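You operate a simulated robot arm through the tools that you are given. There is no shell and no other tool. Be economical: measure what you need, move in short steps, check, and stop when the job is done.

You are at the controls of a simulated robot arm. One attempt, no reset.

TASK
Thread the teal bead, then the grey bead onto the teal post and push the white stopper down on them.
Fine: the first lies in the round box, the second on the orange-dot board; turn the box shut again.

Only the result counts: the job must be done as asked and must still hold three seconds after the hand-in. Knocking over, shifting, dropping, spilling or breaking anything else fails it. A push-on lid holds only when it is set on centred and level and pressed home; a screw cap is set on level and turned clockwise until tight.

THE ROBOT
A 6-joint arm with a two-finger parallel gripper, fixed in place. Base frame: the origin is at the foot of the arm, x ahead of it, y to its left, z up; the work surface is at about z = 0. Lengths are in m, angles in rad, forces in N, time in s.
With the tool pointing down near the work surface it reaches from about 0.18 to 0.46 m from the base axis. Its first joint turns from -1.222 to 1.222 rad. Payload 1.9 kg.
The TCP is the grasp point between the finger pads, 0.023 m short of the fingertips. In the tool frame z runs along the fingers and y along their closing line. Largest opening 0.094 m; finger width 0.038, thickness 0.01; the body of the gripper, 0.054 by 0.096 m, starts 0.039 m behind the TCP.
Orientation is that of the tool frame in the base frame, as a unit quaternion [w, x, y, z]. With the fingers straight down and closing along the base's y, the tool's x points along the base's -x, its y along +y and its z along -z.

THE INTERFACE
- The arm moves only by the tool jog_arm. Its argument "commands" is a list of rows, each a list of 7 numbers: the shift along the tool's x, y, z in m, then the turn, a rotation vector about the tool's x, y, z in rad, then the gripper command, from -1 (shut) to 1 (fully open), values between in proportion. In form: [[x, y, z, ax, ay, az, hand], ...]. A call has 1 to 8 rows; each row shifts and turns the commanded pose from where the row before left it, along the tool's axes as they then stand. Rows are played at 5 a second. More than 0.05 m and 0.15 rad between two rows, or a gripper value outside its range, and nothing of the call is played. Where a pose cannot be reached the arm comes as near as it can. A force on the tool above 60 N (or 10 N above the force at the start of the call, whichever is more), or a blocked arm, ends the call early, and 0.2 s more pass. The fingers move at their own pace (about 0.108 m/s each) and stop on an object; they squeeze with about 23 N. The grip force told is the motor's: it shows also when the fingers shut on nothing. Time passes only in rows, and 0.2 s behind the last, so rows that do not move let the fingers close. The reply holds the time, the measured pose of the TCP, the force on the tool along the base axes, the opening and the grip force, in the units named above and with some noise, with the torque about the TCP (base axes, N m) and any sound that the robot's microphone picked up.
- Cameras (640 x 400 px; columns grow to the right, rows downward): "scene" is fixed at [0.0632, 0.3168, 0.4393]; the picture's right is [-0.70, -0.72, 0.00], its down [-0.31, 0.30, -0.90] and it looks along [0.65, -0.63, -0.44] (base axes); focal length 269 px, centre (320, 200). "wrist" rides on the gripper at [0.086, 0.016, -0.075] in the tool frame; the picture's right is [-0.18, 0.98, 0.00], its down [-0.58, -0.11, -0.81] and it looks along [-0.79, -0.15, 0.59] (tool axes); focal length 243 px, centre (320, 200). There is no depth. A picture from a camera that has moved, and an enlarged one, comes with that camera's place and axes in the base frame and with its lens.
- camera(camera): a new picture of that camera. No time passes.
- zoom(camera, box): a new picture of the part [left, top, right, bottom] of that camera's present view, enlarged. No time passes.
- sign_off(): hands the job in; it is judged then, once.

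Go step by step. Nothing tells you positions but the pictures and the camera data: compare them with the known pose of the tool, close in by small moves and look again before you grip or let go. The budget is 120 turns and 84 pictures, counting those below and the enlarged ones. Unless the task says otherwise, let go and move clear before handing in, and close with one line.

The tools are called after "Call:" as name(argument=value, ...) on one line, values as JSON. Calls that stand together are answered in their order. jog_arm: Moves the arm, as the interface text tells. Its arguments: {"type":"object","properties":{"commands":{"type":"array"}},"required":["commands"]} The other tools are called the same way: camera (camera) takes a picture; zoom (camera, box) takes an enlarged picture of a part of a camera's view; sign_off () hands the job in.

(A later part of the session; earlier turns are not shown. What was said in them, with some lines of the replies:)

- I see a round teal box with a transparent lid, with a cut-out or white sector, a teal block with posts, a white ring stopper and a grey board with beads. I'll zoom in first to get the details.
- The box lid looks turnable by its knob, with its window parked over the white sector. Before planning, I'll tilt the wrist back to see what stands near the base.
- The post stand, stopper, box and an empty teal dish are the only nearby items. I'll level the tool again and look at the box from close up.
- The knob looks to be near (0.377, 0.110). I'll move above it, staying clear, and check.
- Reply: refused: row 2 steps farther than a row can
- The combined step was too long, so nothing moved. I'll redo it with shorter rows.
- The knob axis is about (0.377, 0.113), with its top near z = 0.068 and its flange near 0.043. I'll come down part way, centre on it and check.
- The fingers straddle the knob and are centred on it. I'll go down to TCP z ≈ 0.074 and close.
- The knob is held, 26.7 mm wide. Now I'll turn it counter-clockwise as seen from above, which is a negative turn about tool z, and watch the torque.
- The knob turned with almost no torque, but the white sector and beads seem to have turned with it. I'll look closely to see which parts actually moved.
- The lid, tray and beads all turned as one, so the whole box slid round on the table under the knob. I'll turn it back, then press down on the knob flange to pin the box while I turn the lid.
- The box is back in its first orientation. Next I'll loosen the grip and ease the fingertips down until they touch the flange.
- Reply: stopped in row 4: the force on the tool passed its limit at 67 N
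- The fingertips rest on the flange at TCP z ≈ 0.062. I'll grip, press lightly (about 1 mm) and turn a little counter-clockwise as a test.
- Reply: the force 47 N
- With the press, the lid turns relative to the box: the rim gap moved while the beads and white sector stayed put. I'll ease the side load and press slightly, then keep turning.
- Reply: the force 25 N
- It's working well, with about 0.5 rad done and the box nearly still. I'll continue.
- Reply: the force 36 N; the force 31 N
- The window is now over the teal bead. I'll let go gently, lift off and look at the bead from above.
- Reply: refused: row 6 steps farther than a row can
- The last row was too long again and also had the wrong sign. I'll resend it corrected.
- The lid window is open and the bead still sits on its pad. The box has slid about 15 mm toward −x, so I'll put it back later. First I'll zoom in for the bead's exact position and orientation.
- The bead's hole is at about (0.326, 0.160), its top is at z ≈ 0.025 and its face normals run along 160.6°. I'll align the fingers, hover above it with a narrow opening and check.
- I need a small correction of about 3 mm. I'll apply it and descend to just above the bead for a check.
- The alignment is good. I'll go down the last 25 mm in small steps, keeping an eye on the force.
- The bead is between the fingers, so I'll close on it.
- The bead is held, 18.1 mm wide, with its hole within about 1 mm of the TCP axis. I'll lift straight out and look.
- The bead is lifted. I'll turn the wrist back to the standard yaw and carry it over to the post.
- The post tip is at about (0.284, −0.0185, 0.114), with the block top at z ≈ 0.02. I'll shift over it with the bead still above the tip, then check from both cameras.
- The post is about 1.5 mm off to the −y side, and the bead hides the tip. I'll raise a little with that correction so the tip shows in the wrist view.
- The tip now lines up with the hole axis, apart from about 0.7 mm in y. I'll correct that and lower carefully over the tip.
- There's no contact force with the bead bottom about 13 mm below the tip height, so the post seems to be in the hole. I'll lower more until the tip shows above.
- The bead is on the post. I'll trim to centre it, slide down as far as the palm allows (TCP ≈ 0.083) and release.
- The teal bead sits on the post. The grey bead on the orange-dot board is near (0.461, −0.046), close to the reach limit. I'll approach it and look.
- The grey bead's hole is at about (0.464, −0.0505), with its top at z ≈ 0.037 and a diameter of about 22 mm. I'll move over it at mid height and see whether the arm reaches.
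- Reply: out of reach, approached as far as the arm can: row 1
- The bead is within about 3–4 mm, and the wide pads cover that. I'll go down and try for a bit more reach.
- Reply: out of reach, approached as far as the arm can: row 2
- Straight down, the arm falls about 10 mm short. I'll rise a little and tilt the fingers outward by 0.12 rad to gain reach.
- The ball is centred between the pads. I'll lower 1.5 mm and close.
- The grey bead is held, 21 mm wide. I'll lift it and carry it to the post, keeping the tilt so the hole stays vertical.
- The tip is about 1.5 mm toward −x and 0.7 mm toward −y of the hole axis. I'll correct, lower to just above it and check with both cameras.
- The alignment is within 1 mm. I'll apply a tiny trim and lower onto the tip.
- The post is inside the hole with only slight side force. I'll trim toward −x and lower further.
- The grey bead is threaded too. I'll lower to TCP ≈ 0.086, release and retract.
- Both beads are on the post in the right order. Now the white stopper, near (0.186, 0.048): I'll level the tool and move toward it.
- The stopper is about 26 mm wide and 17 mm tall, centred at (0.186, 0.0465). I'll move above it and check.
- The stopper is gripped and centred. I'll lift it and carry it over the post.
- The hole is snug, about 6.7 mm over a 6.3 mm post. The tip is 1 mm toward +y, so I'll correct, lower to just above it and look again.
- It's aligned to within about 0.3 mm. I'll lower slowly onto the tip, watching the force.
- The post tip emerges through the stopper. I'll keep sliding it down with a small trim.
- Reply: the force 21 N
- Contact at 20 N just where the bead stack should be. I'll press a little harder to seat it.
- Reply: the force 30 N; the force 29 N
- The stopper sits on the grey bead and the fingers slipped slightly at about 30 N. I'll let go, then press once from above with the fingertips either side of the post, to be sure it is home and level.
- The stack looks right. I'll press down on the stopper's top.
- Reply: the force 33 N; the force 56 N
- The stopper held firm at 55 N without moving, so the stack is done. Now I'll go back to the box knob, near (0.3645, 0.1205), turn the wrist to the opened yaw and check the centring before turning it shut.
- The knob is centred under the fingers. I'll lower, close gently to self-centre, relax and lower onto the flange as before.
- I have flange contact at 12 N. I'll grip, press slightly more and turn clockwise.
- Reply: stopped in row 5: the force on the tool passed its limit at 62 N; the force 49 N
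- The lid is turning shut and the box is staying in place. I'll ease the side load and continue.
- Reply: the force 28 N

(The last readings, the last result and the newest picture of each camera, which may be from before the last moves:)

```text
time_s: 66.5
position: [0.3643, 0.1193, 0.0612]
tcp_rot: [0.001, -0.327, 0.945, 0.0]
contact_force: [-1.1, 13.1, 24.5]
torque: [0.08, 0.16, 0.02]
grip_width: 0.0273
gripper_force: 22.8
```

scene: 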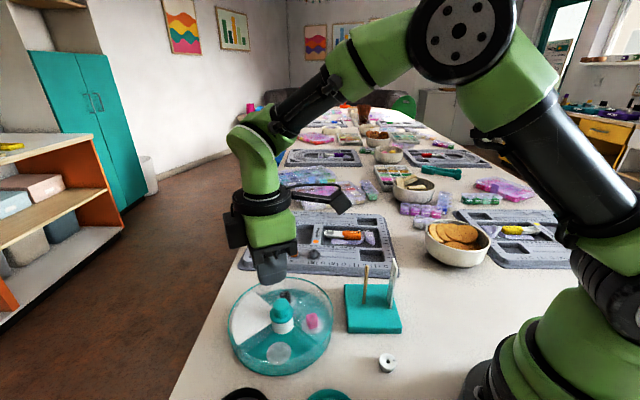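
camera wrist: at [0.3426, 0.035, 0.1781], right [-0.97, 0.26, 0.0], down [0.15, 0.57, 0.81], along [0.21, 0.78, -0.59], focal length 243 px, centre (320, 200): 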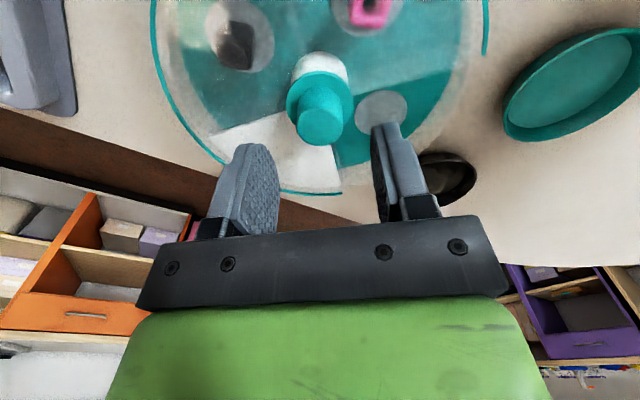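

Call:
jog_arm(commands=[[0, 0, 0, 0, 0, 0.1, -1], [0, 0, 0, 0, 0, 0.1, -1], [0, 0, 0, 0, 0, 0.1, -1], [0, 0, 0, 0, 0, 0.1, -1]])

Call:
zoom(camera="scene", box=[220, 250, 340, 390])

```text
time_s: 67.5
position: [0.3661, 0.1193, 0.0613]
tcp_rot: [0.0, -0.133, 0.991, 0.0]
contact_force: [-8.6, 11.7, 34.2]
torque: [-0.01, -0.45, 0.03]
grip_width: 0.027
gripper_force: 23.2
```

```text
2.86 times, centred on (280, 320) of scene
camera zoom: at [0.063, 0.3168, 0.4393], right [-0.7, -0.72, 0.0], down [-0.31, 0.3, -0.9], along [0.65, -0.63, -0.44], focal length 768 px, centre (434, -143)
```

zoom: 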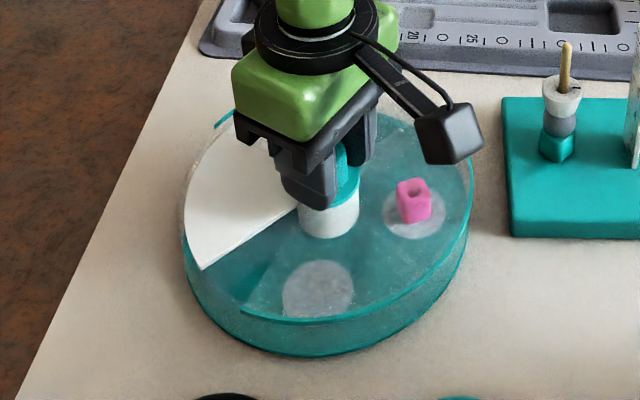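

About 0.35 rad is left until the window edge meets the white sector. I'll turn 0.3 and look.

Call:
jog_arm(commands=[[0, 0, 0, 0, 0, 0.1, -1], [0, 0, 0, 0, 0, 0.1, -1], [0, 0, 0, 0, 0, 0.1, -1]])

Call:
zoom(camera="scene", box=[230, 260, 330, 360])

```text
time_s: 68.3
position: [0.3645, 0.1194, 0.0613]
tcp_rot: [0.0, 0.017, 1.0, 0.002]
contact_force: [-8.1, 15.3, 34.2]
torque: [-0.09, 0.16, 0.03]
grip_width: 0.0271
gripper_force: 23.1
```

```text
4.00 times, centred on (280, 310) of scene
camera zoom: at [0.0631, 0.3168, 0.4393], right [-0.7, -0.72, 0.0], down [-0.31, 0.3, -0.9], along [0.65, -0.63, -0.44], focal length 1075 px, centre (480, -240)
```

zoom: 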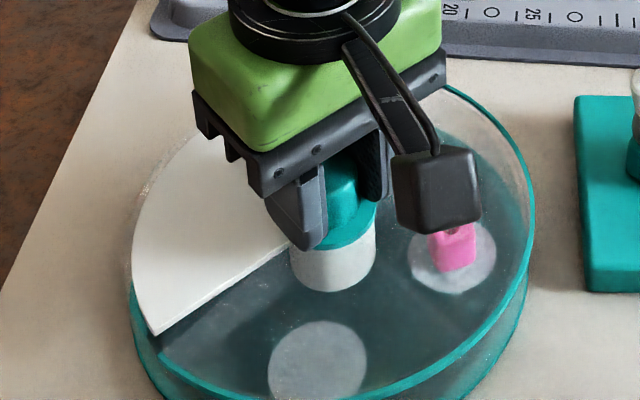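

It's nearly shut. I'll zoom in on the window edge to judge what's left.

Call:
zoom(camera="scene", box=[245, 315, 285, 355])

```text
10.00 times, centred on (265, 335) of scene
camera zoom: at [0.0631, 0.3168, 0.4393], right [-0.7, -0.72, 0.0], down [-0.31, 0.3, -0.9], along [0.65, -0.63, -0.44], focal length 2688 px, centre (870, -1150)
```

zoom: 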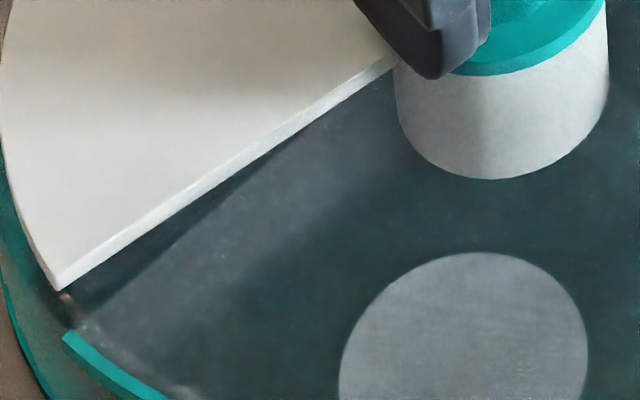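

A gap of about 5 mm remains at the rim, roughly 0.06 rad. I'll turn that bit more.

Call:
jog_arm(commands=[[0, 0, 0, 0, 0, 0.035, -1], [0, 0, 0, 0, 0, 0.035, -1], [0, 0, 0, 0, 0, 0, -1]])

Call:
zoom(camera="scene", box=[235, 275, 295, 355])

```text
time_s: 69.1
position: [0.3656, 0.1186, 0.0602]
tcp_rot: [0.001, 0.05, 0.999, 0.001]
contact_force: [6.0, 3.9, 12.3]
torque: [-0.13, -0.74, 0.03]
grip_width: 0.0275
gripper_force: 22.8
```

```text
5.00 times, centred on (265, 315) of scene
camera zoom: at [0.0631, 0.3168, 0.4393], right [-0.7, -0.72, 0.0], down [-0.31, 0.3, -0.9], along [0.65, -0.63, -0.44], focal length 1344 px, centre (595, -375)
```

zoom: 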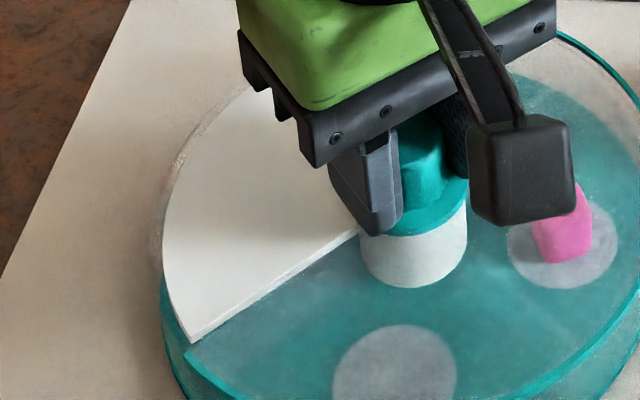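

The window edge is now flush with the white sector, so the box is shut. Its knob is about 18 mm from where it started, so I'll relieve the press, draw the box gently back and release.

Call:
jog_arm(commands=[[0, 0, -0.0008, 0, 0, 0, -1], [-0.0047, -0.002, 0, 0, 0, 0, -1], [-0.0047, -0.002, 0, 0, 0, 0, -1], [-0.0047, -0.002, 0, 0, 0, 0, -1], [-0.0047, -0.002, 0, 0, 0, 0, -1], [0, 0, 0, 0, 0, 0, -1]])

Call:
zoom(camera="scene", box=[220, 260, 340, 370])

```text
time_s: 70.5
position: [0.3835, 0.1088, 0.0623]
tcp_rot: [-0.001, 0.051, 0.999, 0.001]
contact_force: [-4.0, -0.1, 3.0]
torque: [-0.05, 0.19, -0.01]
grip_width: 0.027
gripper_force: 23.0
```

```text
3.64 times, centred on (280, 315) of scene
camera zoom: at [0.0632, 0.3168, 0.4393], right [-0.7, -0.72, 0.0], down [-0.31, 0.3, -0.9], along [0.65, -0.63, -0.44], focal length 978 px, centre (466, -218)
```

zoom: 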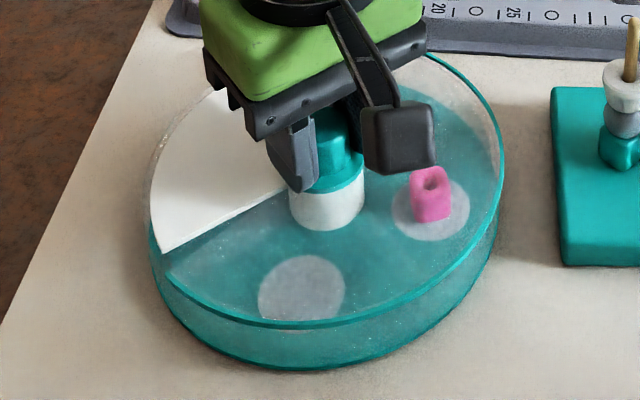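

The box is back at its original place. I'll take one close look at the window edge before letting go.

Call:
zoom(camera="scene", box=[240, 300, 290, 350])

```text
8.00 times, centred on (265, 325) of scene
camera zoom: at [0.0632, 0.3168, 0.4393], right [-0.7, -0.72, 0.0], down [-0.31, 0.3, -0.9], along [0.65, -0.63, -0.44], focal length 2151 px, centre (760, -800)
```

zoom: 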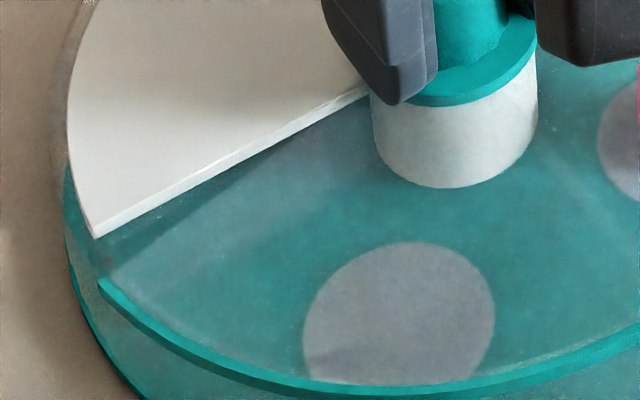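

Dragging let the base slip about 0.1 rad under the lid. I'll press again and turn the lid that last 0.1 rad clockwise.

Call:
jog_arm(commands=[[0, 0, 0.001, 0, 0, 0, -1], [0, 0, 0, 0, 0, 0, -1]])

```text
time_s: 71.1
position: [0.3832, 0.1097, 0.0606]
tcp_rot: [0.0, 0.051, 0.999, 0.001]
contact_force: [-16.8, -8.6, 34.3]
torque: [-0.42, 0.58, -0.06]
grip_width: 0.0273
gripper_force: 22.9
```

Call:
jog_arm(commands=[[0.0005, -0.0002, 0, 0, 0, 0.035, -1], [0, 0, 0, 0, 0, 0.035, -1], [0, 0, 0, 0, 0, 0.033, -1], [0, 0, 0, 0, 0, 0, -1]])

```text
time_s: 72.1
position: [0.3836, 0.1095, 0.0615]
tcp_rot: [0.003, 0.101, 0.995, 0.002]
contact_force: [9.9, 5.2, 19.8]
torque: [-0.34, -0.71, 0.07]
grip_width: 0.027
gripper_force: 22.4
```

I'll release in place without lifting yet, and use the last picture to check the shut position.

Call:
jog_arm(commands=[[0, 0, 0, 0, 0, 0, -0.36], [0, 0, -0.0015, 0, 0, 0, -0.33], [0, 0, -0.003, 0, 0, 0, -0.25], [0, 0, 0, 0, 0, 0, -0.25]])

Call:
zoom(camera="scene", box=[230, 270, 330, 360])

```text
time_s: 73.1
position: [0.381, 0.1084, 0.064]
tcp_rot: [-0.002, 0.103, 0.995, 0.001]
contact_force: [-0.7, -0.4, 0.0]
torque: [-0.02, 0.03, 0.06]
grip_width: 0.0354
gripper_force: 0.1
```

```text
4.44 times, centred on (280, 315) of scene
camera zoom: at [0.0632, 0.3168, 0.4393], right [-0.7, -0.72, 0.0], down [-0.31, 0.3, -0.9], along [0.65, -0.63, -0.44], focal length 1195 px, centre (498, -311)
```

zoom: 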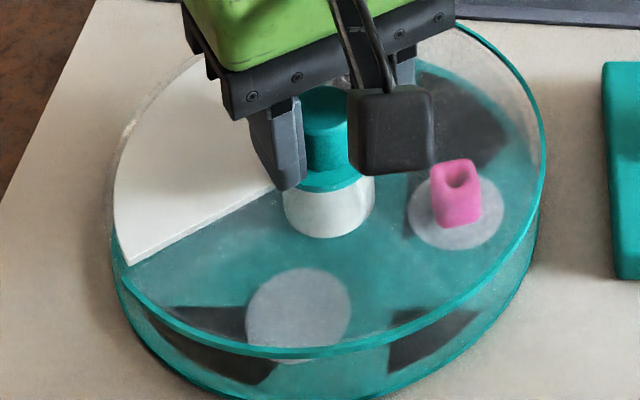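

The window edge is flush with the white sector and the box is at its original place. I'll lift straight up and move clear.

Call:
jog_arm(commands=[[0, 0, -0.008, 0, 0, 0, -0.2], [0, 0, -0.012, 0, 0, 0, -0.2], [0, 0, -0.03, 0, 0, 0, -0.2], [0, 0, -0.045, 0, 0, 0, -0.2], [0, 0, -0.045, 0, 0, 0, -0.2], [0, 0, 0, 0, 0, 0, -0.2]])

```text
time_s: 74.5
position: [0.3819, 0.1082, 0.2067]
tcp_rot: [0.0, 0.102, 0.995, 0.002]
contact_force: [0.2, -0.2, 0.0]
torque: [0.01, 0.02, 0.02]
grip_width: 0.0375
gripper_force: 0.2
```

The arm is clear, the bead stack has its stopper pressed on and the box is shut, so I'm handing in.

Call:
sign_off()

```text
The job is handed in.
```

The teal bead and then the grey bead are on the post, the white stopper is pressed down on them, and the round box is turned shut. The box slid about 2 cm while I turned its lid, so I drew it back to about where it stood, turned a few degrees.
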